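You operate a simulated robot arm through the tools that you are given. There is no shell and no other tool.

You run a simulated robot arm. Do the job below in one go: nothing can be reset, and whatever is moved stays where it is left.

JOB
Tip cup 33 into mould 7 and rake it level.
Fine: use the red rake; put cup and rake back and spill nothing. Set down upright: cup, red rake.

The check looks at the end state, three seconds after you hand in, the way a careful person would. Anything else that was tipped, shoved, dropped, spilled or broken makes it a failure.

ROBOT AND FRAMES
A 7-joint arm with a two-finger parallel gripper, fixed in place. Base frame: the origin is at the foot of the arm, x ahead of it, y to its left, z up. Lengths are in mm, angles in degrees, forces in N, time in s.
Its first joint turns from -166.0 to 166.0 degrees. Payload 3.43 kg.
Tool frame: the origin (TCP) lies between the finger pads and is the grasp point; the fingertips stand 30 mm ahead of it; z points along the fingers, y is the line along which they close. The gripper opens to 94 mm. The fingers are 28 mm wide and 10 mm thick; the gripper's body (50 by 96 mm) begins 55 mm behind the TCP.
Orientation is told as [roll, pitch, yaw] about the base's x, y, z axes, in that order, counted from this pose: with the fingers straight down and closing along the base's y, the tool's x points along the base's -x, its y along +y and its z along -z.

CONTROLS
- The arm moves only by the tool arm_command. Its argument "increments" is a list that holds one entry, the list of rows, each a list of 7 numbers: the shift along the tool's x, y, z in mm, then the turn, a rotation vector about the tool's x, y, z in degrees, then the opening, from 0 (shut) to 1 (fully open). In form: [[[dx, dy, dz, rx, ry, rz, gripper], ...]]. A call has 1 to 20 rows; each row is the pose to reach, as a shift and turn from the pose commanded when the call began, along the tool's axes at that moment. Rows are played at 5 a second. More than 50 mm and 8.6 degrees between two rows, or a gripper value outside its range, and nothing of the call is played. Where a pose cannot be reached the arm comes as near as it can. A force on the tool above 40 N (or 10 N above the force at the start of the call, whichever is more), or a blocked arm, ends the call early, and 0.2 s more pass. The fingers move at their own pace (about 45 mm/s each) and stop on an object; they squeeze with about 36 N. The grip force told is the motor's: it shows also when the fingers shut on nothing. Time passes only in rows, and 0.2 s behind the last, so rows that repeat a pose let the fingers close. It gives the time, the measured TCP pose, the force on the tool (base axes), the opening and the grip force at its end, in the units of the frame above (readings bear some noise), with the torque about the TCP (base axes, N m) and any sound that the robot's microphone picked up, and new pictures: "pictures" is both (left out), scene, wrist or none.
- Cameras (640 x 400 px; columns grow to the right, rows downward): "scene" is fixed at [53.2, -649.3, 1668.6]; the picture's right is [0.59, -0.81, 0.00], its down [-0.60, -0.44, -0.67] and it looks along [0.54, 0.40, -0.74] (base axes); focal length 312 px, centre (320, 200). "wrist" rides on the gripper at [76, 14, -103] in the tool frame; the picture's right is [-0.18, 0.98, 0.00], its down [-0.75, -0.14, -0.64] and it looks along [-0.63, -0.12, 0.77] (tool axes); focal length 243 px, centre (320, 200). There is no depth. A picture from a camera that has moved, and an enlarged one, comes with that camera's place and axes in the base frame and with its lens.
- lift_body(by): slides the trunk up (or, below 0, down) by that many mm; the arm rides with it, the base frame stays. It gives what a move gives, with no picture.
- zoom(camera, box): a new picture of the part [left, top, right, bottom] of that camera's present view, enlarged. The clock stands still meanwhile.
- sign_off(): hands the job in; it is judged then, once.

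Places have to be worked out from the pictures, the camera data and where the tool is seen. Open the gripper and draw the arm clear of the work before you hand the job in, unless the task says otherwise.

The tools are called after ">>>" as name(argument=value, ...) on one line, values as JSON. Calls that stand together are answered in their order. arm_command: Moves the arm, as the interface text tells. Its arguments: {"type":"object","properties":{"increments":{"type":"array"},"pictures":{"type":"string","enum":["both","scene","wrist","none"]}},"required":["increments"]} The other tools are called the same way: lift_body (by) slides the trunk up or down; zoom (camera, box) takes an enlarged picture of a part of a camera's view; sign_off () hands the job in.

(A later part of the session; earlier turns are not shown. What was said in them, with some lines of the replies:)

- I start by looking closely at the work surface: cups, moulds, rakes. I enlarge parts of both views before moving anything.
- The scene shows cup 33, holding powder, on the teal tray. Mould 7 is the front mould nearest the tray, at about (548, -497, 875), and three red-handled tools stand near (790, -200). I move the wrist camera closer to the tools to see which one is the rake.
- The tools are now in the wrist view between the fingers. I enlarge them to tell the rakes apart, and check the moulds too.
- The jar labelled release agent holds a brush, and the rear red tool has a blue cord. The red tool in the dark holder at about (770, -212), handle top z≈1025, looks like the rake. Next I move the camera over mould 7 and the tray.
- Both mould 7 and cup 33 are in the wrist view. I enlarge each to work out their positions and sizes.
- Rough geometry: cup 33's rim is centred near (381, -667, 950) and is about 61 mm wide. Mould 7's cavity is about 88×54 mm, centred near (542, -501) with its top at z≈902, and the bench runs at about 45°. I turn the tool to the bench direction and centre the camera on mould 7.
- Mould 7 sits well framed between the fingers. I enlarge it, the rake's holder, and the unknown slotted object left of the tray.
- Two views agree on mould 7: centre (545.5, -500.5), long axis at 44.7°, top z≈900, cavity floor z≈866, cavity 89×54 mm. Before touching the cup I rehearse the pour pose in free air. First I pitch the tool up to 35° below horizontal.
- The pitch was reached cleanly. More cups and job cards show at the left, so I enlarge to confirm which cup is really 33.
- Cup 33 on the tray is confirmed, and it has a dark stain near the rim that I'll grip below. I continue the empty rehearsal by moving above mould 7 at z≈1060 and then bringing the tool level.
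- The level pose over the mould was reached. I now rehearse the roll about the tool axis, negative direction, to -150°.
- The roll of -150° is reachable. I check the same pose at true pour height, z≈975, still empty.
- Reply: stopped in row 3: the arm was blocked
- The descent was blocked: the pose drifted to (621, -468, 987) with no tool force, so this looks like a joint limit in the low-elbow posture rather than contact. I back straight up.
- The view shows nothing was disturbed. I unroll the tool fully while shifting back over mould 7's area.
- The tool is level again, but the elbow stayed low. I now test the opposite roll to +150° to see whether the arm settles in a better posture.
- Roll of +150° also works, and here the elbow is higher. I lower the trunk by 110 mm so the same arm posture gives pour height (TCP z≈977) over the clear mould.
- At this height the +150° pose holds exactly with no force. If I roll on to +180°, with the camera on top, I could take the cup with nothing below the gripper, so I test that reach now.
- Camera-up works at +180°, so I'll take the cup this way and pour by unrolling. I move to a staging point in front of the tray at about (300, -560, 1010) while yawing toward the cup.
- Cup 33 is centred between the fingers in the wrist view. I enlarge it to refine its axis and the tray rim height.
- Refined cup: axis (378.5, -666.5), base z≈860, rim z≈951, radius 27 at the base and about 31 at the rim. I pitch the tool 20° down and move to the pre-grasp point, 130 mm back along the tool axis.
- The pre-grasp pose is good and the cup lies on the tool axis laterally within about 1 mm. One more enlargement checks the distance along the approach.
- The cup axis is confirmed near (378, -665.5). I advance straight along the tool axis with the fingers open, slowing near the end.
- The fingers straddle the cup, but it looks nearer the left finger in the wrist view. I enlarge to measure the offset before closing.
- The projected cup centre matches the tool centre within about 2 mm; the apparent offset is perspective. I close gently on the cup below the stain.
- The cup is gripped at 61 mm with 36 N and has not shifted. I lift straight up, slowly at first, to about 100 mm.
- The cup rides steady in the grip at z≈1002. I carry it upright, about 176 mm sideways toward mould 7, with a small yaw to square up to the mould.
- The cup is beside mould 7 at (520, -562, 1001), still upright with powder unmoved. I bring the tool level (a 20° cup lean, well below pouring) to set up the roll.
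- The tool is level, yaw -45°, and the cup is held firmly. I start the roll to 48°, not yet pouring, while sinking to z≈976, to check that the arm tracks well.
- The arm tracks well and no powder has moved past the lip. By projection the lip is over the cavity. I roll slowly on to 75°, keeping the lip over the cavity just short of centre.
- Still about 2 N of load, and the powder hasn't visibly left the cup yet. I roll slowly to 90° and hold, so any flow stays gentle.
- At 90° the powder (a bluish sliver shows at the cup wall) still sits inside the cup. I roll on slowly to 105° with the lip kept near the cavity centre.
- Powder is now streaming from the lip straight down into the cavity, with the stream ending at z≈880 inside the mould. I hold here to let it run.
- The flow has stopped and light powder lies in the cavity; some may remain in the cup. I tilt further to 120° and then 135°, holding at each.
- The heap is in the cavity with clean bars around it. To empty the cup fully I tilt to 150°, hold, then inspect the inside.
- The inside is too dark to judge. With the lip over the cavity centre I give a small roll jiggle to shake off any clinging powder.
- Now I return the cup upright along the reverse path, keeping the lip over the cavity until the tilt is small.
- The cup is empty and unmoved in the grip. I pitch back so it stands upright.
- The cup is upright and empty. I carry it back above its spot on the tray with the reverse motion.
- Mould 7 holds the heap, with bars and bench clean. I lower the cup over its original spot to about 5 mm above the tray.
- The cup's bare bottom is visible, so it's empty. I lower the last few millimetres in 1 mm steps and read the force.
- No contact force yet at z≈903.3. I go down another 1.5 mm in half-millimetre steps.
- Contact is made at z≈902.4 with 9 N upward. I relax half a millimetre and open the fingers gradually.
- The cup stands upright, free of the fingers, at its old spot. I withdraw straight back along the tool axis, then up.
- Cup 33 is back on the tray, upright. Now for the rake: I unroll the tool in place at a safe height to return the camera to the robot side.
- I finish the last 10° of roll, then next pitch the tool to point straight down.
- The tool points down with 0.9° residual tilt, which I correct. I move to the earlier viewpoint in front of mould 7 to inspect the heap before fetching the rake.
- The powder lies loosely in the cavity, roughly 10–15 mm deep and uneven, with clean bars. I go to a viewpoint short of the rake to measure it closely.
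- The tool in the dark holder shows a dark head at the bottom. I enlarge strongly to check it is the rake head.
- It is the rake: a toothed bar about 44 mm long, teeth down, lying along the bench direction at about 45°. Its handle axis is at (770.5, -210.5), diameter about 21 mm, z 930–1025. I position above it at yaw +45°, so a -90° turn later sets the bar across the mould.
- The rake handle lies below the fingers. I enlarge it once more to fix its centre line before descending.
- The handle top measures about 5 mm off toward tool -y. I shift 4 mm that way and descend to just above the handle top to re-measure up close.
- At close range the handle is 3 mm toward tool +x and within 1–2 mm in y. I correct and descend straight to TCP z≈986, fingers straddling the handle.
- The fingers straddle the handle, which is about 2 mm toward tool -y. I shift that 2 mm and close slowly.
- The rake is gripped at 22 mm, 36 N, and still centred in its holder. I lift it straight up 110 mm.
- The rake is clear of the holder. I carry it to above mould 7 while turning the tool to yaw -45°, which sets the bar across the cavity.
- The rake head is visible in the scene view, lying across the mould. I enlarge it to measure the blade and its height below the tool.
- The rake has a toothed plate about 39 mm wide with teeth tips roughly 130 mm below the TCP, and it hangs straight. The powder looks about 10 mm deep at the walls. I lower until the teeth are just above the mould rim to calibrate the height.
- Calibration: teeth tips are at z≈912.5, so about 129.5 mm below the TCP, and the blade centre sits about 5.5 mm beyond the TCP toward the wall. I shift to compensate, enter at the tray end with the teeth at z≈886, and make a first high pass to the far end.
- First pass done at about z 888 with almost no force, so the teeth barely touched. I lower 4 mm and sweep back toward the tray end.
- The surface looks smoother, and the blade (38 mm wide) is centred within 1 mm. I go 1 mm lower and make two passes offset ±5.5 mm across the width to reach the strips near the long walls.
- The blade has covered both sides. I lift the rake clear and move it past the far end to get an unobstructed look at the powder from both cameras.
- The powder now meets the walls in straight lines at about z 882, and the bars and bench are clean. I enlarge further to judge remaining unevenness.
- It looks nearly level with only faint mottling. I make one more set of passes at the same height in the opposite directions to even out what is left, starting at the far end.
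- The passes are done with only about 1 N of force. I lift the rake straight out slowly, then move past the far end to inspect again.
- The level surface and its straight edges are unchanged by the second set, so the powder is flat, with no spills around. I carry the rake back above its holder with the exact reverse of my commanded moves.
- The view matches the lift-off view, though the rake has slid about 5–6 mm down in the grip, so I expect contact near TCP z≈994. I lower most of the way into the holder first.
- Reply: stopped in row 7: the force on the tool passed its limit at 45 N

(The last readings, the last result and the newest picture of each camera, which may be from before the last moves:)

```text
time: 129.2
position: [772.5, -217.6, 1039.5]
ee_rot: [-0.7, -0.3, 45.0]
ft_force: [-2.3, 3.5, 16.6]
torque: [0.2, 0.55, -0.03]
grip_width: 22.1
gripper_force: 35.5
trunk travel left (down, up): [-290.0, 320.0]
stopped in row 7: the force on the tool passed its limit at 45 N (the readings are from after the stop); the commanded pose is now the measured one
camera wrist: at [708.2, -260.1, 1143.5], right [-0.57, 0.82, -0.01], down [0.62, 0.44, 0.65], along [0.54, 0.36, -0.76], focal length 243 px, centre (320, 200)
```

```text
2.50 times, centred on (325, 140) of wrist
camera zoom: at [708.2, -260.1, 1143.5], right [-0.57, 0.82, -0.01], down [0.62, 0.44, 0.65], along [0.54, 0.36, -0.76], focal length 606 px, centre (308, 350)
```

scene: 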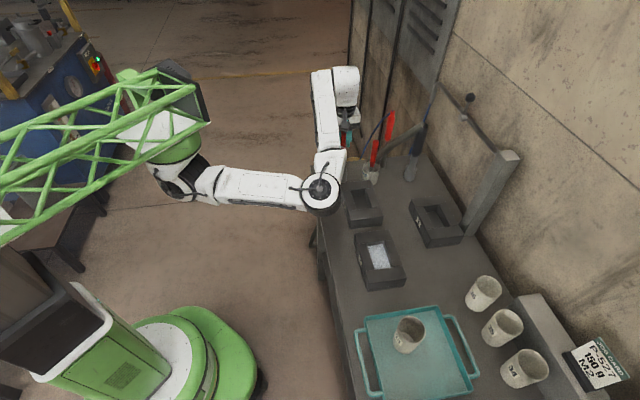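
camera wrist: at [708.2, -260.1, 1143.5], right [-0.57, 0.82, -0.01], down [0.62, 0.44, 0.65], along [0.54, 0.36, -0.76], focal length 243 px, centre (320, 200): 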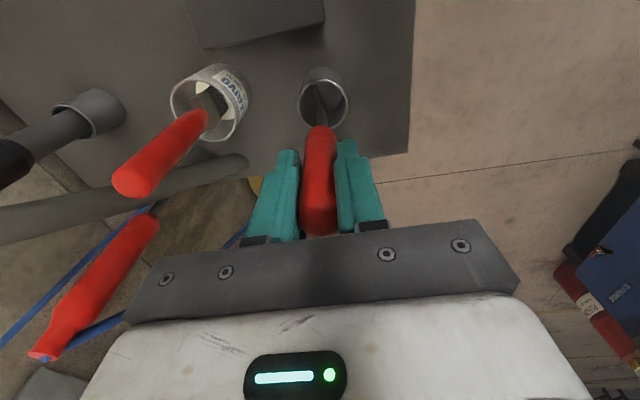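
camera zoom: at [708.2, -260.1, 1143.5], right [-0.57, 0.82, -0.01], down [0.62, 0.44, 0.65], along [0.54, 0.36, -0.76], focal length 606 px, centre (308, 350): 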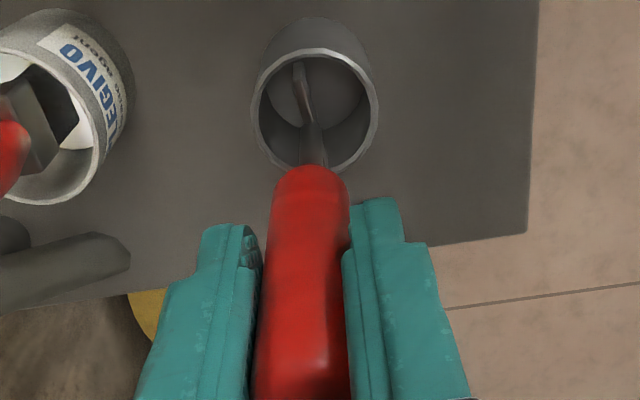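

The rake's teeth touched the holder rim at tip z≈905, on the robot side, and the call stopped. I raise 15 mm at once and look closely.

>>> arm_command(increments=[[[0, 0, -5, 0, 0, 0, 0.05], [0, 0, -15, 0, 0, 0, 0.05], [0, 0, -15, 0, 0, 0, 0.05], [0, 0, -15, 0, 0, 0, 0.05]]], pictures="both")

>>> zoom(camera="wrist", box=[290, 60, 360, 140])

>>> zoom(camera="wrist", box=[250, 90, 400, 240])

>>> zoom(camera="scene", box=[325, 120, 405, 200])

```text
time: 130.2
position: [773.1, -218.2, 1051.7]
ee_rot: [-0.7, -0.1, 45.1]
ft_force: [0.6, 0.2, -0.5]
torque: [0.02, 0.02, 0.03]
grip_width: 22.3
gripper_force: 36.1
trunk travel left (down, up): [-290.0, 320.0]
camera wrist: at [708.9, -260.5, 1155.8], right [-0.57, 0.82, -0.01], down [0.63, 0.44, 0.65], along [0.54, 0.36, -0.76], focal length 243 px, centre (320, 200)
```

scene: 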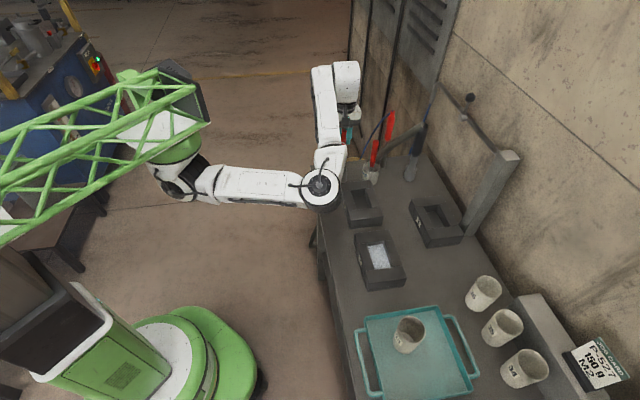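
wrist: 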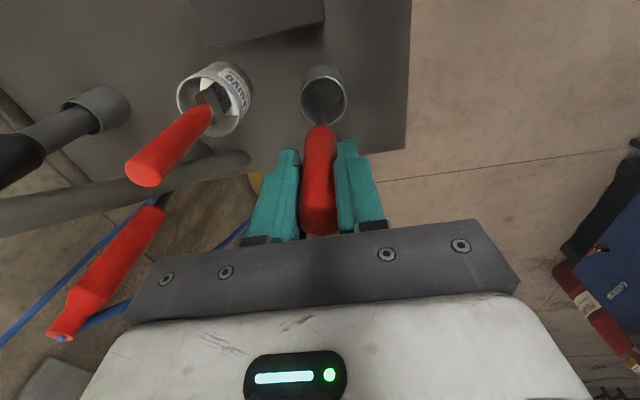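

```text
5.00 times, centred on (325, 100) of wrist
camera zoom: at [708.9, -260.5, 1155.8], right [-0.57, 0.82, -0.01], down [0.63, 0.44, 0.65], along [0.54, 0.36, -0.76], focal length 1213 px, centre (295, 700)
```

zoom: 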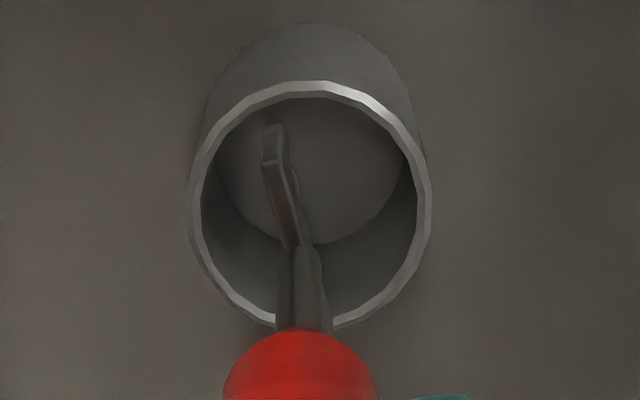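

```text
2.67 times, centred on (325, 165) of wrist
camera zoom: at [708.9, -260.5, 1155.8], right [-0.57, 0.82, -0.01], down [0.63, 0.44, 0.65], along [0.54, 0.36, -0.76], focal length 647 px, centre (307, 293)
```

zoom: 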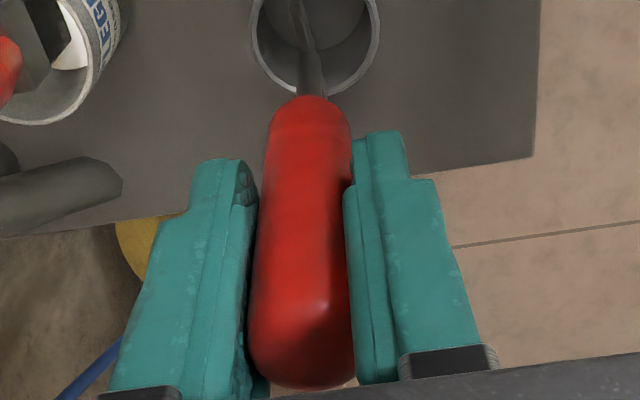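

```text
5.00 times, centred on (365, 160) of scene
camera zoom: at [53.2, -649.3, 1668.6], right [0.59, -0.81, 0.0], down [-0.6, -0.44, -0.67], along [0.54, 0.4, -0.74], focal length 1558 px, centre (95, 400)
```

zoom: 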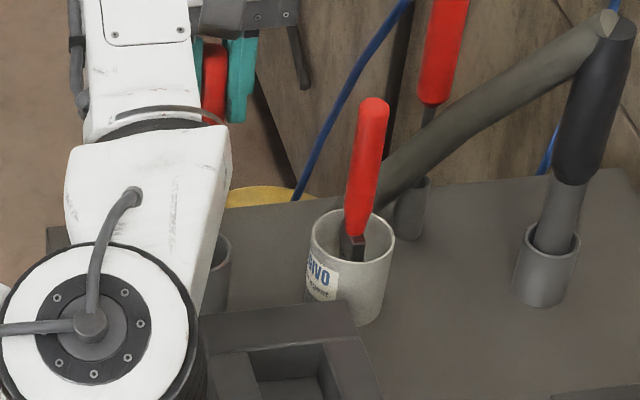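

The close view shows the rake turned about 10° in the grip by the touch, but the blade now appears centred over the opening after the small displacement. I lower 6 mm so the teeth sit just above the rim plane and compare them directly.

>>> arm_command(increments=[[[0, 0, 3, 0, 0, 0, 0.05], [0, 0, 6, 0, 0, 0, 0.05], [0, 0, 6, 0, 0, 0, 0.05]]], pictures="none")

>>> zoom(camera="wrist", box=[295, 60, 355, 140])

>>> zoom(camera="scene", box=[340, 130, 370, 180])

```text
time: 131.0
position: [771.4, -217.3, 1046.2]
ee_rot: [-0.5, -0.2, 45.0]
ft_force: [0.2, 0.1, -0.7]
torque: [-0.02, -0.02, -0.03]
grip_width: 22.2
gripper_force: 36.5
trunk travel left (down, up): [-290.0, 320.0]
```

```text
5.00 times, centred on (325, 100) of wrist
camera zoom: at [708.4, -260.0, 1150.4], right [-0.57, 0.82, -0.01], down [0.63, 0.44, 0.65], along [0.54, 0.36, -0.76], focal length 1213 px, centre (295, 700)
```

zoom: 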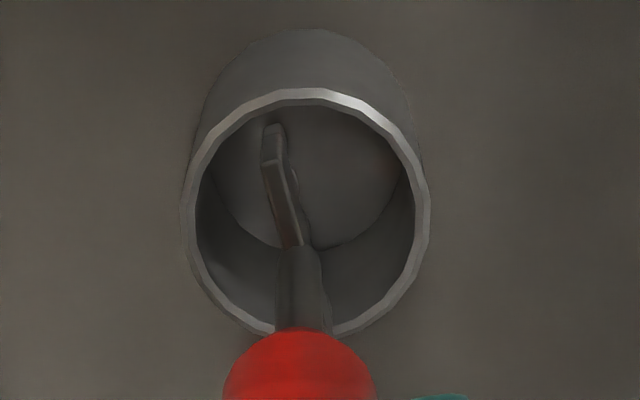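

```text
8.00 times, centred on (355, 155) of scene
camera zoom: at [53.2, -649.3, 1668.6], right [0.59, -0.81, 0.0], down [-0.6, -0.44, -0.67], along [0.54, 0.4, -0.74], focal length 2493 px, centre (40, 560)
```

zoom: 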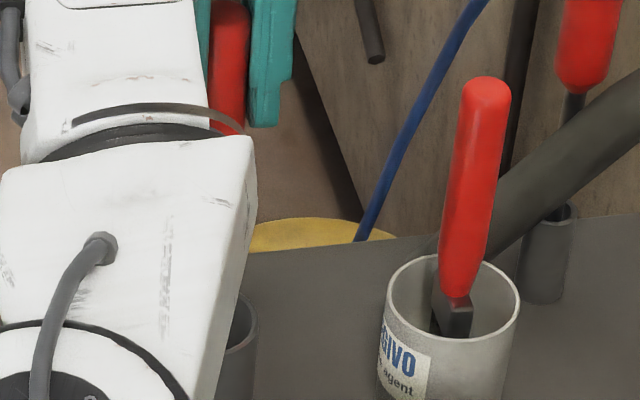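

Relative to the rim centre the blade is off by about 1 mm each way. I shift +0.9/-1.2 mm and lower gently by 6 mm past the rim plane, then read the force.

>>> arm_command(increments=[[[0.9, -1.2, 0, 0, 0, 0, 0.05], [0.9, -1.2, 1.5, 0, 0, 0, 0.05], [0.9, -1.2, 3, 0, 0, 0, 0.05], [0.9, -1.2, 4.5, 0, 0, 0, 0.05], [0.9, -1.2, 6, 0, 0, 0, 0.05], [0.9, -1.2, 6, 0, 0, 0, 0.05]]], pictures="none")

>>> zoom(camera="wrist", box=[295, 60, 355, 140])

```text
time: 132.4
position: [773.3, -219.2, 1041.3]
ee_rot: [-0.7, 0.0, 45.0]
ft_force: [0.2, 0.3, 0.1]
torque: [-0.01, 0.01, -0.03]
grip_width: 22.2
gripper_force: 36.2
trunk travel left (down, up): [-290.0, 320.0]
```

```text
5.00 times, centred on (325, 100) of wrist
camera zoom: at [709.1, -262.2, 1144.8], right [-0.57, 0.82, -0.01], down [0.63, 0.44, 0.65], along [0.54, 0.36, -0.76], focal length 1213 px, centre (295, 700)
```

zoom: 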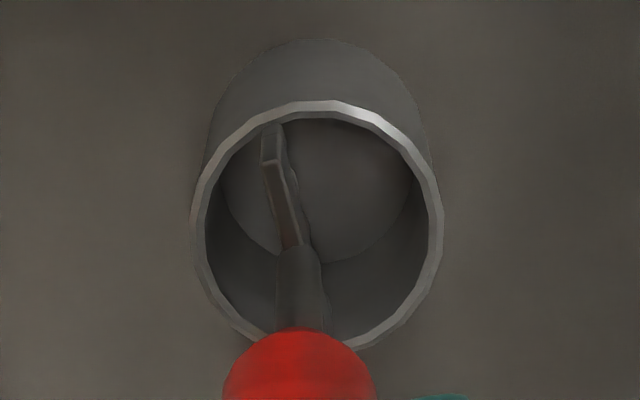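

No contact so far, but the image suggests I overshot slightly. I shift back half a millimetre and 0.9 mm, then lower another 6 mm gently.

>>> arm_command(increments=[[[-0.5, 0.9, 0, 0, 0, 0, 0.05], [-0.5, 0.9, 1.5, 0, 0, 0, 0.05], [-0.5, 0.9, 3, 0, 0, 0, 0.05], [-0.5, 0.9, 4.5, 0, 0, 0, 0.05], [-0.5, 0.9, 6, 0, 0, 0, 0.05], [-0.5, 0.9, 6, 0, 0, 0, 0.05]]], pictures="none")

>>> zoom(camera="wrist", box=[295, 60, 355, 140])

```text
time: 133.6
position: [773.0, -217.6, 1039.2]
ee_rot: [-1.2, -0.4, 45.0]
ft_force: [-3.5, 2.5, 16.4]
torque: [0.14, 0.47, -0.04]
grip_width: 22.0
gripper_force: 35.6
trunk travel left (down, up): [-290.0, 320.0]
stopped in row 6: the force on the tool passed its limit at 42 N (the readings are from after the stop); the commanded pose is now the measured one
```

```text
5.00 times, centred on (325, 100) of wrist
camera zoom: at [708.0, -261.1, 1143.1], right [-0.56, 0.83, -0.02], down [0.62, 0.44, 0.65], along [0.54, 0.35, -0.76], focal length 1213 px, centre (295, 700)
```

zoom: 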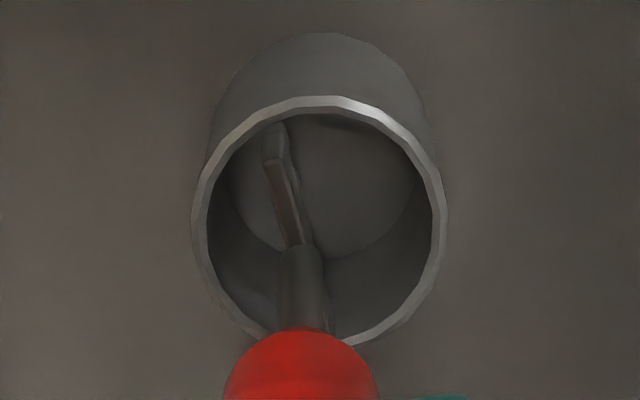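

Contact again on the robot-side rim. In the image, where tip and rim are now in the same plane, the near end touches while the far end has about 4 mm to spare, so I need about -1.9 mm in x and +1.4 mm in y. I raise 6 mm, undo the small tilt left by the contact, and apply this.

>>> arm_command(increments=[[[0, 0, -3, 0, 0, 0, 0.05], [-1, -0.5, -6, -0.4, 0.1, 0, 0.05], [-2, -1, -6, -0.8, 0.3, 0, 0.05], [-2.8, -1.3, -6, -1.2, 0.4, 0, 0.05], [-2.8, -1.3, -6, -1.2, 0.4, 0, 0.05], [-2.8, -1.3, -6, -1.2, 0.4, 0, 0.05]]], pictures="wrist")

>>> zoom(camera="wrist", box=[295, 60, 355, 140])

```text
time: 135.0
position: [776.7, -217.6, 1045.0]
ee_rot: [0.3, 0.1, 45.0]
ft_force: [-0.1, 0.2, -0.6]
torque: [0.03, 0.0, -0.02]
grip_width: 22.0
gripper_force: 36.2
trunk travel left (down, up): [-290.0, 320.0]
camera wrist: at [713.7, -261.1, 1148.8], right [-0.56, 0.83, 0.0], down [0.64, 0.43, 0.64], along [0.53, 0.36, -0.77], focal length 243 px, centre (320, 200)
```

wrist: 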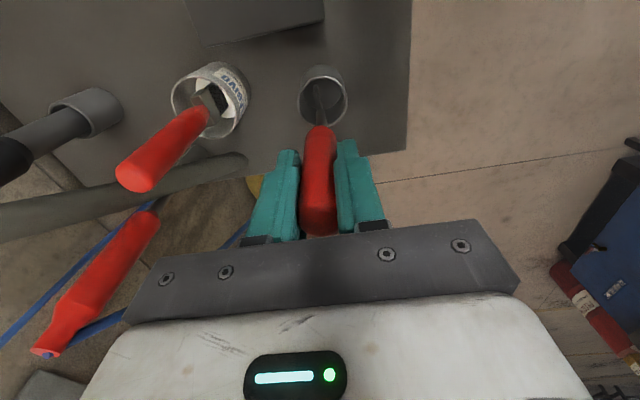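

```text
5.00 times, centred on (325, 100) of wrist
camera zoom: at [713.7, -261.1, 1148.8], right [-0.56, 0.83, 0.0], down [0.64, 0.43, 0.64], along [0.53, 0.36, -0.77], focal length 1213 px, centre (295, 700)
```

zoom: 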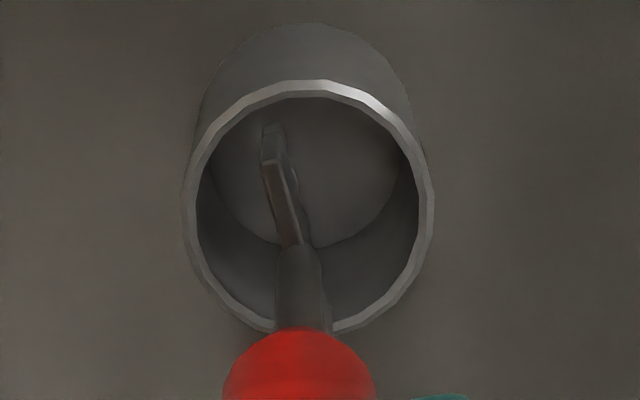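

Now, accounting for the 6 mm still to go, both blade ends come out at about 0.9 of the opening's radius, so it is centred. I lower 9 mm slowly through the rim plane.

>>> arm_command(increments=[[[0, 0, 1.5, 0, 0, 0, 0.05], [0, 0, 3, 0, 0, 0, 0.05], [0, 0, 4.5, 0, 0, 0, 0.05], [0, 0, 6, 0, 0, 0, 0.05], [0, 0, 7, 0, 0, 0, 0.05], [0, 0, 8, 0, 0, 0, 0.05], [0, 0, 9, 0, 0, 0, 0.05], [0, 0, 9, 0, 0, 0, 0.05]]], pictures="none")

>>> zoom(camera="wrist", box=[295, 60, 355, 140])

```text
time: 136.6
position: [776.6, -216.9, 1040.1]
ee_rot: [-0.3, -0.2, 45.0]
ft_force: [-3.5, 2.4, 16.1]
torque: [0.12, 0.57, -0.09]
grip_width: 21.9
gripper_force: 36.1
trunk travel left (down, up): [-290.0, 320.0]
stopped in row 7: the force on the tool passed its limit at 42 N (the readings are from after the stop); the commanded pose is now the measured one
```

```text
5.00 times, centred on (325, 100) of wrist
camera zoom: at [712.6, -260.8, 1143.5], right [-0.56, 0.83, -0.01], down [0.63, 0.43, 0.64], along [0.53, 0.36, -0.77], focal length 1213 px, centre (295, 700)
```

zoom: 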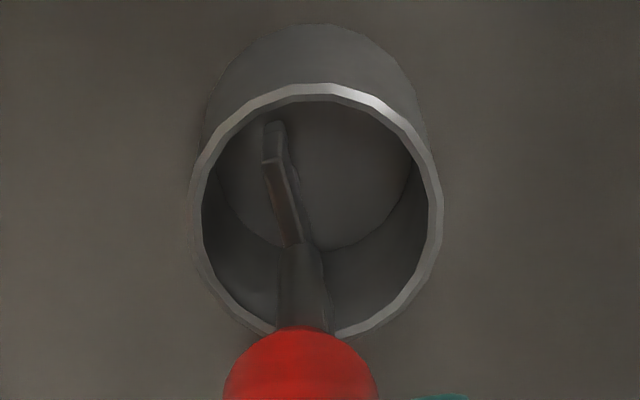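

Contact again at the same height, with the torque pointing to the robot-side end of the blade. I raise 6 mm clear and enlarge as far as possible to see both blade ends and the rim.

>>> arm_command(increments=[[[0, 0, -3, 0, 0, 0, 0.05], [0, 0, -6, 0, 0, 0, 0.05], [0, 0, -6, 0, 0, 0, 0.05]]], pictures="scene")

>>> zoom(camera="wrist", box=[305, 95, 345, 130])

>>> zoom(camera="wrist", box=[305, 65, 345, 105])

```text
time: 137.4
position: [776.7, -217.6, 1044.2]
ee_rot: [-0.1, 0.0, 45.0]
ft_force: [-0.7, 0.8, 0.5]
torque: [-0.03, -0.01, 0.03]
grip_width: 22.0
gripper_force: 35.7
trunk travel left (down, up): [-290.0, 320.0]
```

scene: 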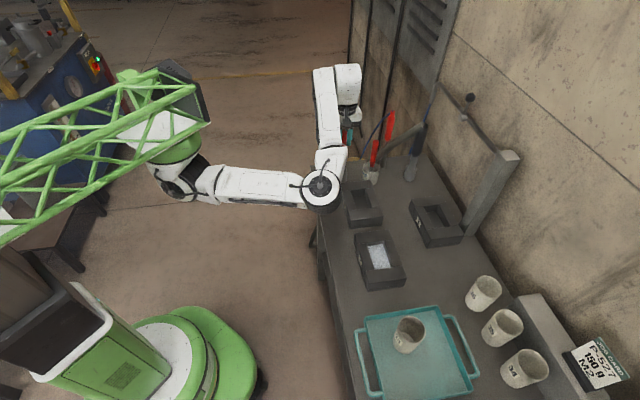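

```text
11.43 times, centred on (325, 112) of wrist
camera zoom: at [713.8, -261.0, 1147.6], right [-0.56, 0.83, 0.0], down [0.63, 0.43, 0.64], along [0.53, 0.36, -0.77], focal length 2773 px, centre (263, 1200)
```

zoom: 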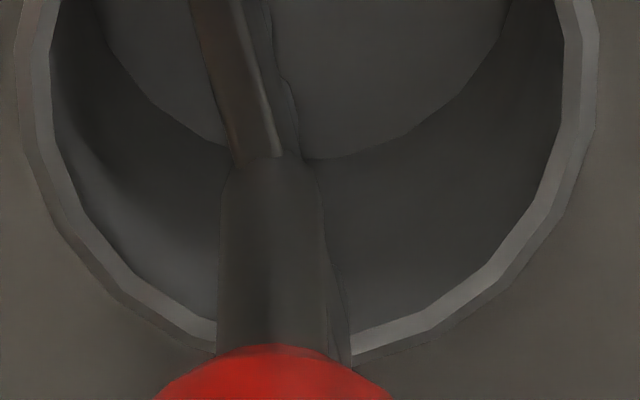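

```text
10.00 times, centred on (325, 85) of wrist
camera zoom: at [713.8, -261.0, 1147.6], right [-0.56, 0.83, 0.0], down [0.63, 0.43, 0.64], along [0.53, 0.36, -0.77], focal length 2426 px, centre (270, 1350)
```

zoom: 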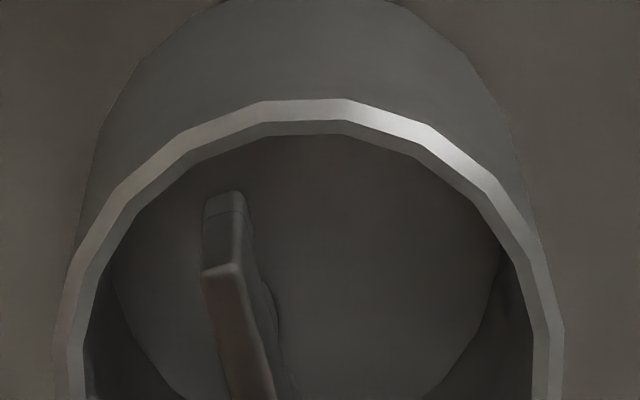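

The close-up shows the near-left blade corner only about 1.6 mm inside the rim edge at contact height, so the collision is at that corner. I shift the rake 1.5 mm away from the robot side and 0.8 mm in y, and lower 5.5 mm in 1 mm steps.

>>> arm_command(increments=[[[-1.5, 0.8, 0, 0, 0, 0, 0.05], [-1.5, 0.8, 1.5, 0, 0, 0, 0.05], [-1.5, 0.8, 3, 0, 0, 0, 0.05], [-1.5, 0.8, 4, 0, 0, 0, 0.05], [-1.5, 0.8, 5, 0, 0, 0, 0.05], [-1.5, 0.8, 5.5, 0, 0, 0, 0.05], [-1.5, 0.8, 5.5, 0, 0, 0, 0.05]]], pictures="none")

>>> zoom(camera="wrist", box=[305, 65, 345, 105])

```text
time: 139.0
position: [778.0, -214.7, 1038.6]
ee_rot: [-0.3, 0.0, 45.0]
ft_force: [0.2, 0.4, -0.9]
torque: [0.01, 0.0, 0.0]
grip_width: 22.0
gripper_force: 36.2
trunk travel left (down, up): [-290.0, 320.0]
```

```text
10.00 times, centred on (325, 85) of wrist
camera zoom: at [714.0, -259.4, 1142.3], right [-0.56, 0.83, 0.0], down [0.63, 0.43, 0.64], along [0.53, 0.36, -0.77], focal length 2426 px, centre (270, 1350)
```

zoom: 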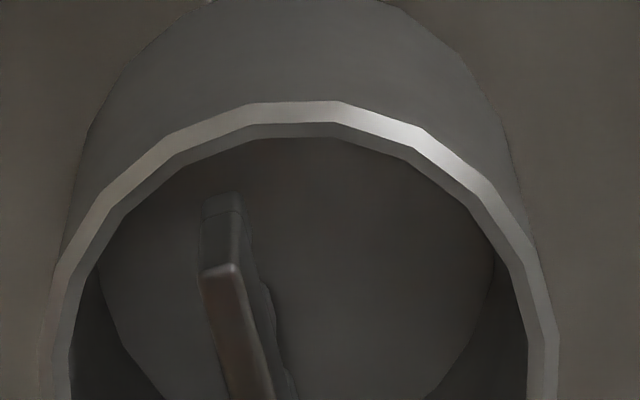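

No contact at z 1038.6, just about where it touched before. I lower 3 mm more in 1 mm steps.

>>> arm_command(increments=[[[0, 0, 1, 0, 0, 0, 0.05], [0, 0, 2, 0, 0, 0, 0.05], [0, 0, 3, 0, 0, 0, 0.05], [0, 0, 3, 0, 0, 0, 0.05]]], pictures="none")

```text
time: 140.0
position: [777.9, -215.9, 1034.7]
ee_rot: [-0.2, 0.0, 45.0]
ft_force: [0.6, -0.8, -0.1]
torque: [0.03, -0.04, -0.03]
grip_width: 22.2
gripper_force: 35.6
trunk travel left (down, up): [-290.0, 320.0]
```

It has passed the rim without contact (z 1034.7). I continue down 12 mm carefully.

>>> arm_command(increments=[[[0, 0, 2, 0, 0, 0, 0.05], [0, 0, 4, 0, 0, 0, 0.05], [0, 0, 6, 0, 0, 0, 0.05], [0, 0, 8, 0, 0, 0, 0.05], [0, 0, 10, 0, 0, 0, 0.05], [0, 0, 12, 0, 0, 0, 0.05], [0, 0, 12, 0, 0, 0, 0.05]]], pictures="none")

>>> zoom(camera="wrist", box=[295, 65, 355, 145])

```text
time: 141.6
position: [775.8, -216.2, 1023.5]
ee_rot: [-0.2, 0.0, 45.0]
ft_force: [0.3, 0.0, -1.1]
torque: [0.0, 0.02, -0.02]
grip_width: 22.1
gripper_force: 36.2
trunk travel left (down, up): [-290.0, 320.0]
```

```text
5.00 times, centred on (325, 105) of wrist
camera zoom: at [713.6, -259.7, 1127.0], right [-0.56, 0.83, 0.0], down [0.63, 0.43, 0.64], along [0.53, 0.36, -0.77], focal length 1213 px, centre (295, 675)
```

zoom: 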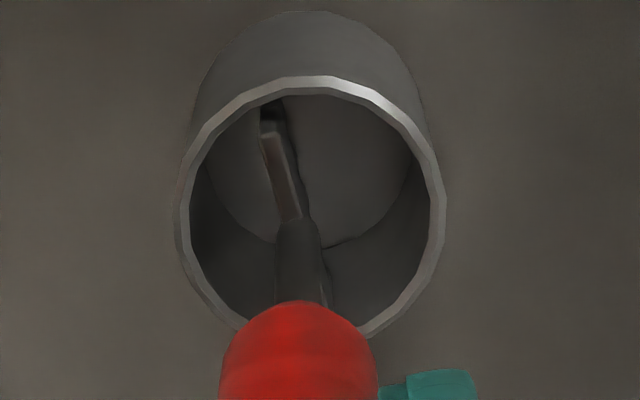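

The blade is well inside the holder now. I lower a further 22 mm in 2 mm steps.

>>> arm_command(increments=[[[0, 0, 2, 0, 0, 0, 0.05], [0, 0, 4, 0, 0, 0, 0.05], [0, 0, 6, 0, 0, 0, 0.05], [0, 0, 8, 0, 0, 0, 0.05], [0, 0, 10, 0, 0, 0, 0.05], [0, 0, 12, 0, 0, 0, 0.05], [0, 0, 14, 0, 0, 0, 0.05], [0, 0, 16, 0, 0, 0, 0.05], [0, 0, 18, 0, 0, 0, 0.05], [0, 0, 20, 0, 0, 0, 0.05], [0, 0, 22, 0, 0, 0, 0.05], [0, 0, 22, 0, 0, 0, 0.05]]], pictures="none")

```text
time: 144.2
position: [776.8, -216.6, 1001.8]
ee_rot: [-0.2, -0.1, 45.1]
ft_force: [-0.7, -0.1, -1.5]
torque: [-0.01, 0.01, 0.03]
grip_width: 22.0
gripper_force: 35.5
trunk travel left (down, up): [-290.0, 320.0]
```

Still no contact at z 1001.8, and I expect the holder floor near 993. I go down 6 mm in 1 mm steps.

>>> arm_command(increments=[[[0, 0, 1, 0, 0, 0, 0.05], [0, 0, 2, 0, 0, 0, 0.05], [0, 0, 3, 0, 0, 0, 0.05], [0, 0, 4, 0, 0, 0, 0.05], [0, 0, 5, 0, 0, 0, 0.05], [0, 0, 6, 0, 0, 0, 0.05], [0, 0, 6, 0, 0, 0, 0.05]]], pictures="none")

```text
time: 145.8
position: [778.1, -216.2, 995.2]
ee_rot: [-0.2, 0.0, 45.0]
ft_force: [-0.3, 0.4, -0.5]
torque: [-0.02, 0.0, 0.07]
grip_width: 21.9
gripper_force: 36.7
trunk travel left (down, up): [-290.0, 320.0]
```

No contact yet at 995.2. I continue in 0.7 mm steps for 3 mm.

>>> arm_command(increments=[[[0, 0, 0.7, 0, 0, 0, 0.05], [0, 0, 1.4, 0, 0, 0, 0.05], [0, 0, 2.1, 0, 0, 0, 0.05], [0, 0, 2.8, 0, 0, 0, 0.05], [0, 0, 2.8, 0, 0, 0, 0.05]]], pictures="none")

```text
time: 147.0
position: [777.6, -216.3, 994.6]
ee_rot: [-0.1, -0.2, 45.0]
ft_force: [-1.0, 0.5, 6.8]
torque: [0.05, 0.23, -0.01]
grip_width: 21.9
gripper_force: 36.4
trunk travel left (down, up): [-290.0, 320.0]
```

Floor contact is at z≈994.5 with about 7 N. I ease up half a millimetre so the rake just stands, and read the force before releasing.

>>> arm_command(increments=[[[0, 0, -0.5, 0, 0, 0, 0.05], [0, 0, -0.8, 0, 0, 0, 0.05], [0, 0, -0.8, 0, 0, 0, 0.05], [0, 0, -0.8, 0, 0, 0, 0.05]]], pictures="both")

>>> zoom(camera="wrist", box=[250, 80, 400, 240])

>>> zoom(camera="scene", box=[310, 100, 400, 200])

```text
time: 148.0
position: [777.0, -215.8, 994.1]
ee_rot: [-0.2, 0.0, 44.9]
ft_force: [1.7, 0.9, 3.9]
torque: [0.1, -0.06, 0.0]
grip_width: 22.1
gripper_force: 36.0
trunk travel left (down, up): [-290.0, 320.0]
camera wrist: at [713.8, -259.6, 1097.8], right [-0.56, 0.83, 0.0], down [0.63, 0.43, 0.64], along [0.53, 0.36, -0.77], focal length 243 px, centre (320, 200)
```

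scene: 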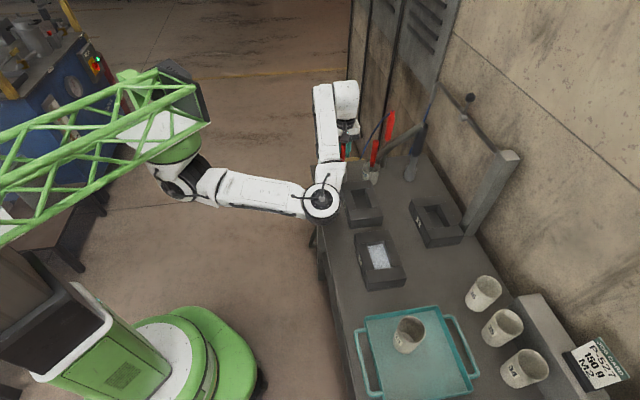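
wrist: 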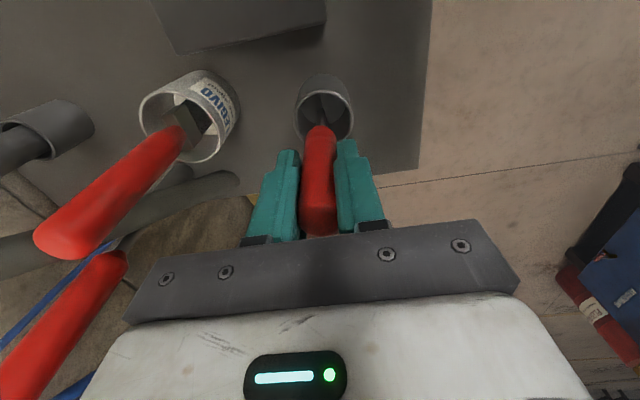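

```text
2.50 times, centred on (325, 160) of wrist
camera zoom: at [713.8, -259.6, 1097.8], right [-0.56, 0.83, 0.0], down [0.63, 0.43, 0.64], along [0.53, 0.36, -0.77], focal length 606 px, centre (308, 300)
```

zoom: 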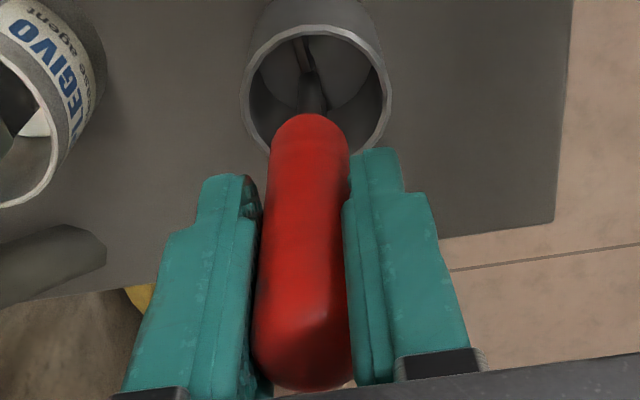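

```text
4.00 times, centred on (355, 150) of scene
camera zoom: at [53.2, -649.3, 1668.6], right [0.59, -0.81, 0.0], down [-0.6, -0.44, -0.67], along [0.54, 0.4, -0.74], focal length 1246 px, centre (180, 400)
```

zoom: 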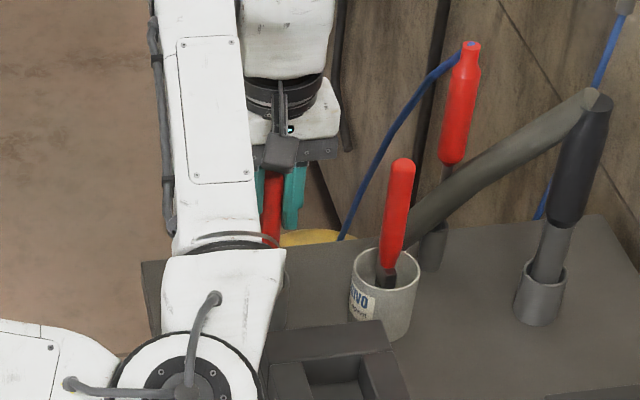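

A light 4 N remains and the rake stands on the holder floor between vertical pads. I open just a few millimetres so the fingers can still catch it if it leans.

>>> arm_command(increments=[[[0, 0, -0.3, 0, 0, 0, 0.2], [0, 0, -0.3, 0, 0, 0, 0.24], [0, 0, -0.3, 0, 0, 0, 0.26], [0, 0, -0.3, 0, 0, 0, 0.28], [0, 0, -0.3, 0, 0, 0, 0.3], [0, 0, -0.3, 0, 0, 0, 0.3], [0, 0, -0.3, 0, 0, 0, 0.3]]], pictures="wrist")

>>> zoom(camera="wrist", box=[250, 80, 400, 240])

```text
time: 149.6
position: [777.3, -216.0, 994.6]
ee_rot: [-0.3, -0.1, 45.0]
ft_force: [0.2, 0.0, 0.4]
torque: [0.02, -0.01, -0.01]
grip_width: 28.0
gripper_force: 0.0
trunk travel left (down, up): [-290.0, 320.0]
camera wrist: at [714.2, -259.9, 1097.8], right [-0.56, 0.83, 0.0], down [0.63, 0.43, 0.64], along [0.53, 0.36, -0.77], focal length 243 px, centre (320, 200)
```

wrist: 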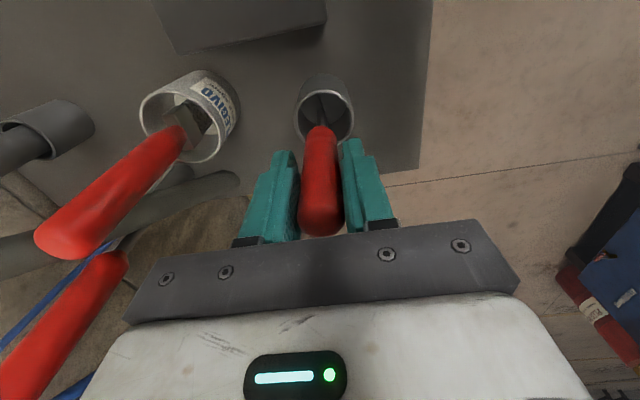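

```text
2.50 times, centred on (325, 160) of wrist
camera zoom: at [714.2, -259.9, 1097.8], right [-0.56, 0.83, 0.0], down [0.63, 0.43, 0.64], along [0.53, 0.36, -0.77], focal length 606 px, centre (308, 300)
```

zoom: 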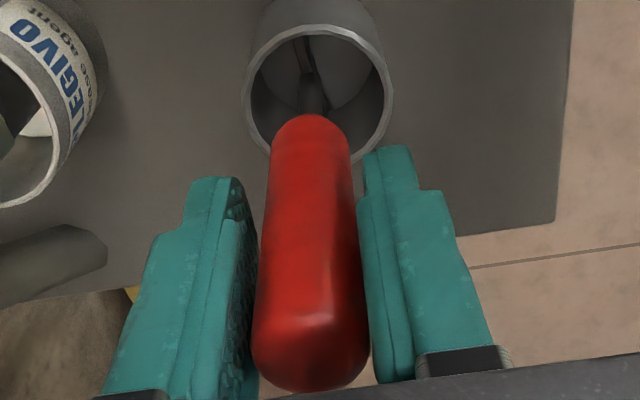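

The handle stands free with a small gap on each side. I wait a second without moving to see whether it stays put.

>>> arm_command(increments=[[[0, 0, 0, 0, 0, 0, 0.3], [0, 0, 0, 0, 0, 0, 0.32], [0, 0, 0, 0, 0, 0, 0.34], [0, 0, 0, 0, 0, 0, 0.36], [0, 0, 0, 0, 0, 0, 0.36], [0, 0, 0, 0, 0, 0, 0.36], [0, 0, 0, 0, 0, 0, 0.36]]], pictures="wrist")

>>> zoom(camera="wrist", box=[250, 80, 400, 240])

```text
time: 151.2
position: [778.0, -214.7, 994.6]
ee_rot: [-0.1, 0.0, 45.0]
ft_force: [-0.7, 0.3, 0.4]
torque: [0.02, -0.02, 0.0]
grip_width: 33.6
gripper_force: 0.0
trunk travel left (down, up): [-290.0, 320.0]
camera wrist: at [714.2, -259.9, 1097.8], right [-0.56, 0.83, 0.0], down [0.63, 0.43, 0.64], along [0.53, 0.36, -0.77], focal length 243 px, centre (320, 200)
```

wrist: 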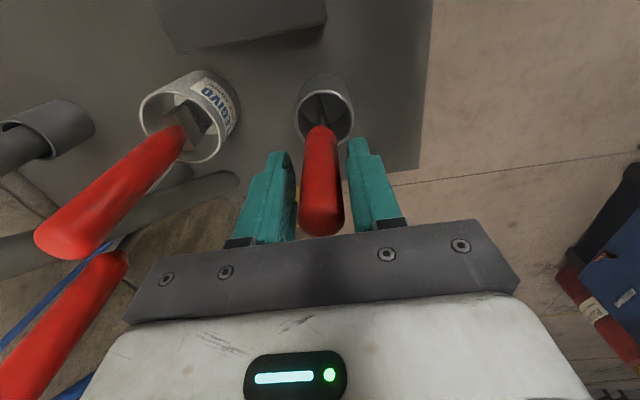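

```text
2.50 times, centred on (325, 160) of wrist
camera zoom: at [714.2, -259.9, 1097.8], right [-0.56, 0.83, 0.0], down [0.63, 0.43, 0.64], along [0.53, 0.36, -0.77], focal length 606 px, centre (308, 300)
```

zoom: 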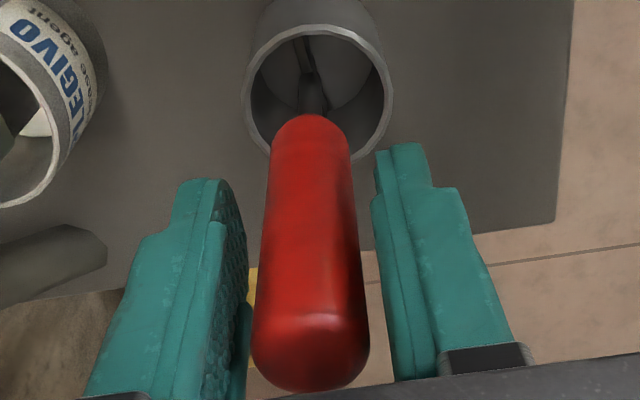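

The rake stands still and free of both fingers. I open further and then raise straight up, clear of the handle.

>>> arm_command(increments=[[[0, 0, 0, 0, 0, 0, 0.45], [0, 0, 0, 0, 0, 0, 0.6], [0, 0, 0, 0, 0, 0, 0.75], [0, 0, 0, 0, 0, 0, 0.9], [0, 0, 0, 0, 0, 0, 0.9], [0, 0, -4, 0, 0, 0, 0.9], [0, 0, -14, 0, 0, 0, 0.9], [0, 0, -28, 0, 0, 0, 0.9], [0, 0, -46, 0, 0, 0, 0.9], [0, 0, -66, 0, 0, 0, 0.9], [0, 0, -88, 0, 0, 0, 0.9], [0, 0, -108, 0, 0, 0, 0.9], [0, 0, -120, 0, 0, 0, 0.9], [0, 0, -120, 0, 0, 0, 0.9]]], pictures="both")

>>> zoom(camera="wrist", box=[260, 30, 380, 150])

```text
time: 154.2
position: [776.0, -215.0, 1115.1]
ee_rot: [-0.2, -0.1, 45.0]
ft_force: [-0.3, -0.2, 0.6]
torque: [-0.02, 0.0, 0.0]
grip_width: 84.6
gripper_force: 0.1
trunk travel left (down, up): [-290.0, 320.0]
camera wrist: at [713.4, -259.1, 1217.8], right [-0.56, 0.83, 0.0], down [0.63, 0.43, 0.64], along [0.53, 0.36, -0.77], focal length 243 px, centre (320, 200)
```

scene: 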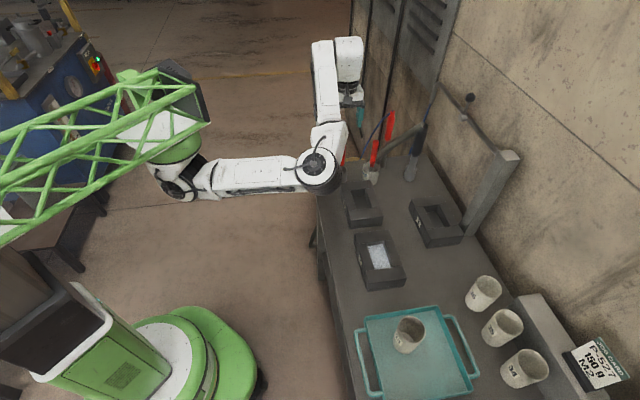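
wrist: 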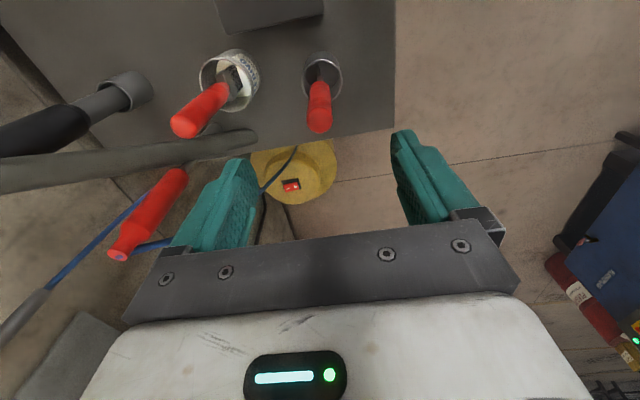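

```text
3.33 times, centred on (320, 90) of wrist
camera zoom: at [713.4, -259.1, 1217.8], right [-0.56, 0.83, 0.0], down [0.63, 0.43, 0.64], along [0.53, 0.36, -0.77], focal length 809 px, centre (320, 567)
```

zoom: 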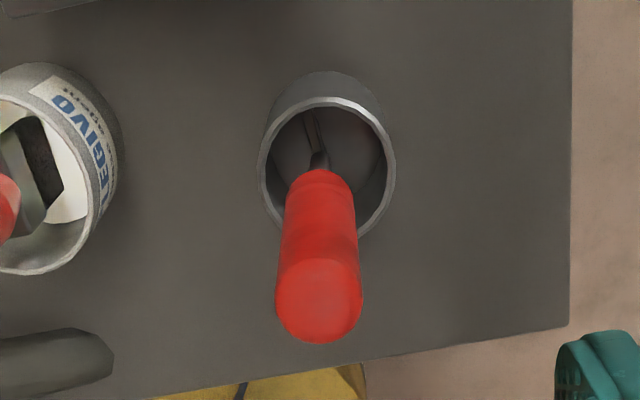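

The rake stands upright in its holder and the holder has not moved. I raise the arm further and draw it back toward the robot, clear of the bench.

>>> arm_command(increments=[[[0, 0, -20, 0, 0, 0, 0.9], [0, 0, -50, 0, 0, 0, 0.9], [0, 0, -80, 0, 0, 0, 0.9], [16, 31, -90, 0, 0, 7.5, 1], [33, 61, -100, 0, 0, 15, 1], [50, 92, -110, 0, 0, 22.5, 1], [66, 123, -120, 0, 0, 30, 1], [83, 154, -130, 0, 0, 37.5, 1], [99, 184, -140, 0, 0, 45, 1], [99, 184, -140, 0, 0, 45, 1]]], pictures="both")

>>> zoom(camera="scene", box=[310, 90, 440, 200])

>>> zoom(camera="scene", box=[330, 190, 560, 400])

```text
time: 156.4
position: [574.2, -154.5, 1253.7]
ee_rot: [-0.1, 0.0, -0.1]
ft_force: [0.0, -0.1, -0.3]
torque: [-0.01, 0.01, 0.02]
grip_width: 94.1
gripper_force: 0.0
trunk travel left (down, up): [-290.0, 320.0]
camera wrist: at [499.7, -140.5, 1356.9], right [0.19, 0.98, 0.0], down [0.75, -0.14, 0.64], along [0.63, -0.12, -0.77], focal length 243 px, centre (320, 200)
```

scene: 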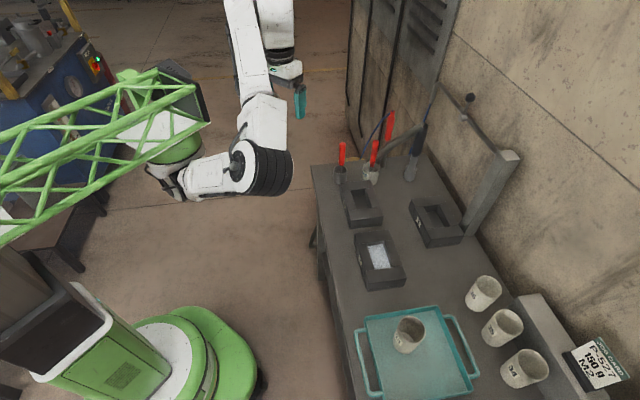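
wrist: 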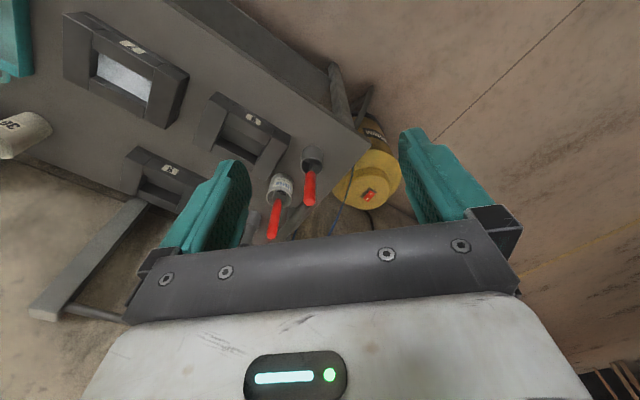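

```text
3.64 times, centred on (375, 145) of scene
camera zoom: at [53.2, -649.3, 1668.6], right [0.59, -0.81, 0.0], down [-0.6, -0.44, -0.67], along [0.54, 0.4, -0.74], focal length 1133 px, centre (120, 400)
```

zoom: 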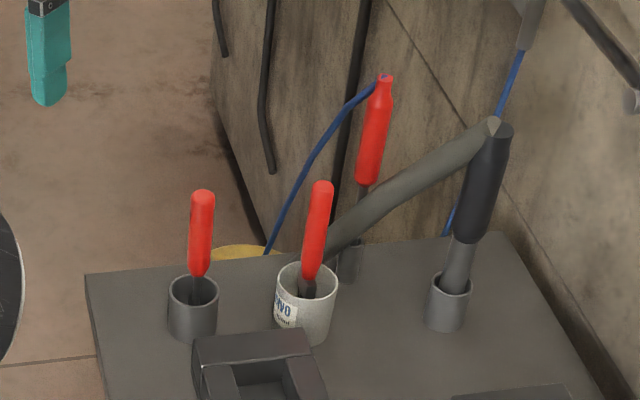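

```text
1.90 times, centred on (445, 295) of scene
camera zoom: at [53.2, -649.3, 1668.6], right [0.59, -0.81, 0.0], down [-0.6, -0.44, -0.67], along [0.54, 0.4, -0.74], focal length 594 px, centre (82, 19)
```

zoom: 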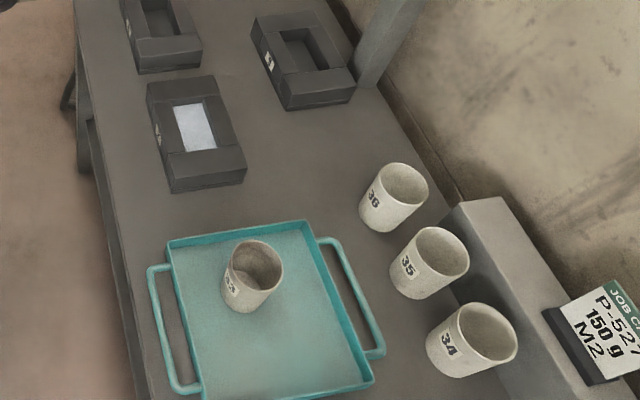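

Everything stands in place. One last close look at mould 7, the bench around it, and the tray, for spilled powder.

>>> zoom(camera="wrist", box=[40, 0, 220, 140])

>>> zoom(camera="scene", box=[340, 220, 420, 300])

>>> zoom(camera="scene", box=[345, 290, 485, 400])

```text
2.86 times, centred on (130, 70) of wrist
camera zoom: at [499.7, -140.5, 1356.9], right [0.19, 0.98, 0.0], down [0.75, -0.14, 0.64], along [0.63, -0.12, -0.77], focal length 693 px, centre (863, 571)
```

zoom: 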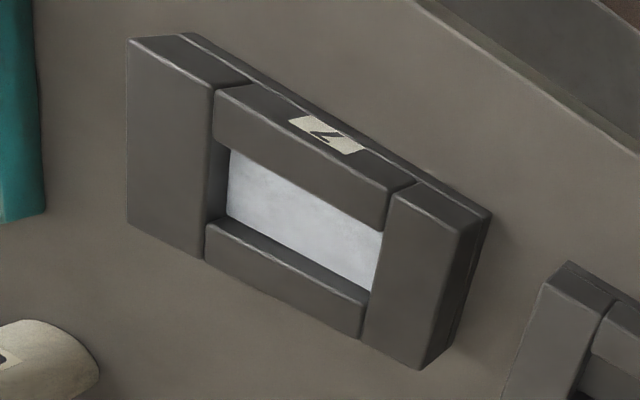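

```text
5.00 times, centred on (380, 260) of scene
camera zoom: at [53.2, -649.3, 1668.6], right [0.59, -0.81, 0.0], down [-0.6, -0.44, -0.67], along [0.54, 0.4, -0.74], focal length 1558 px, centre (20, -100)
```

zoom: 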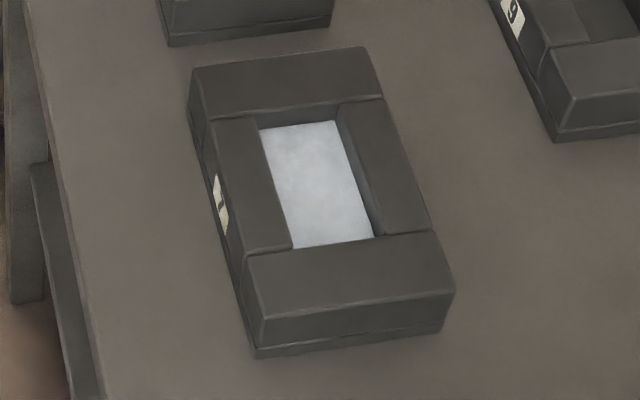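

```text
3.64 times, centred on (415, 345) of scene
camera zoom: at [53.2, -649.3, 1668.6], right [0.59, -0.81, 0.0], down [-0.6, -0.44, -0.67], along [0.54, 0.4, -0.74], focal length 1133 px, centre (-26, -327)
```

zoom: 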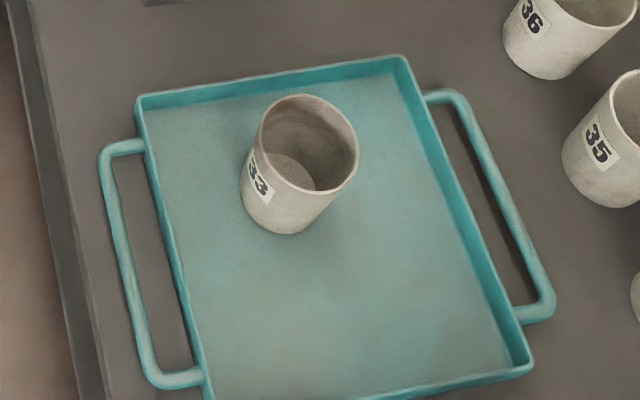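

The powder lies level in mould 7, and the moulds, bench and tray are clean and unmoved. Cup 33 is upright and empty on its tray, the red rake stands in its holder, and the arm is clear with the gripper open. I hand the job in.

>>> sign_off()

```text
The job is handed in.
```

I tipped cup 33 into mould 7, raked the powder level with the red rake, and handed the job in. No result of the check has come back yet.

- **Powder:** it all looks to be in mould 7's cavity. The surface meets the walls in straight lines, but I judged the level only from the camera views. I saw no spilled powder on the mould, bench or tray.
- **Cup 33:** it is empty and upright at its old spot on the tray.
- **Red rake:** it is back in its holder, standing upright on its own. The first three tries to put it back touched the holder rim and stopped on the force limit (42–45 N). The holder did not move, and the rake turned about 10° in the grip.
- **Arm:** it is drawn clear of the bench with the gripper open. The trunk is still 110 mm lower than at the start.
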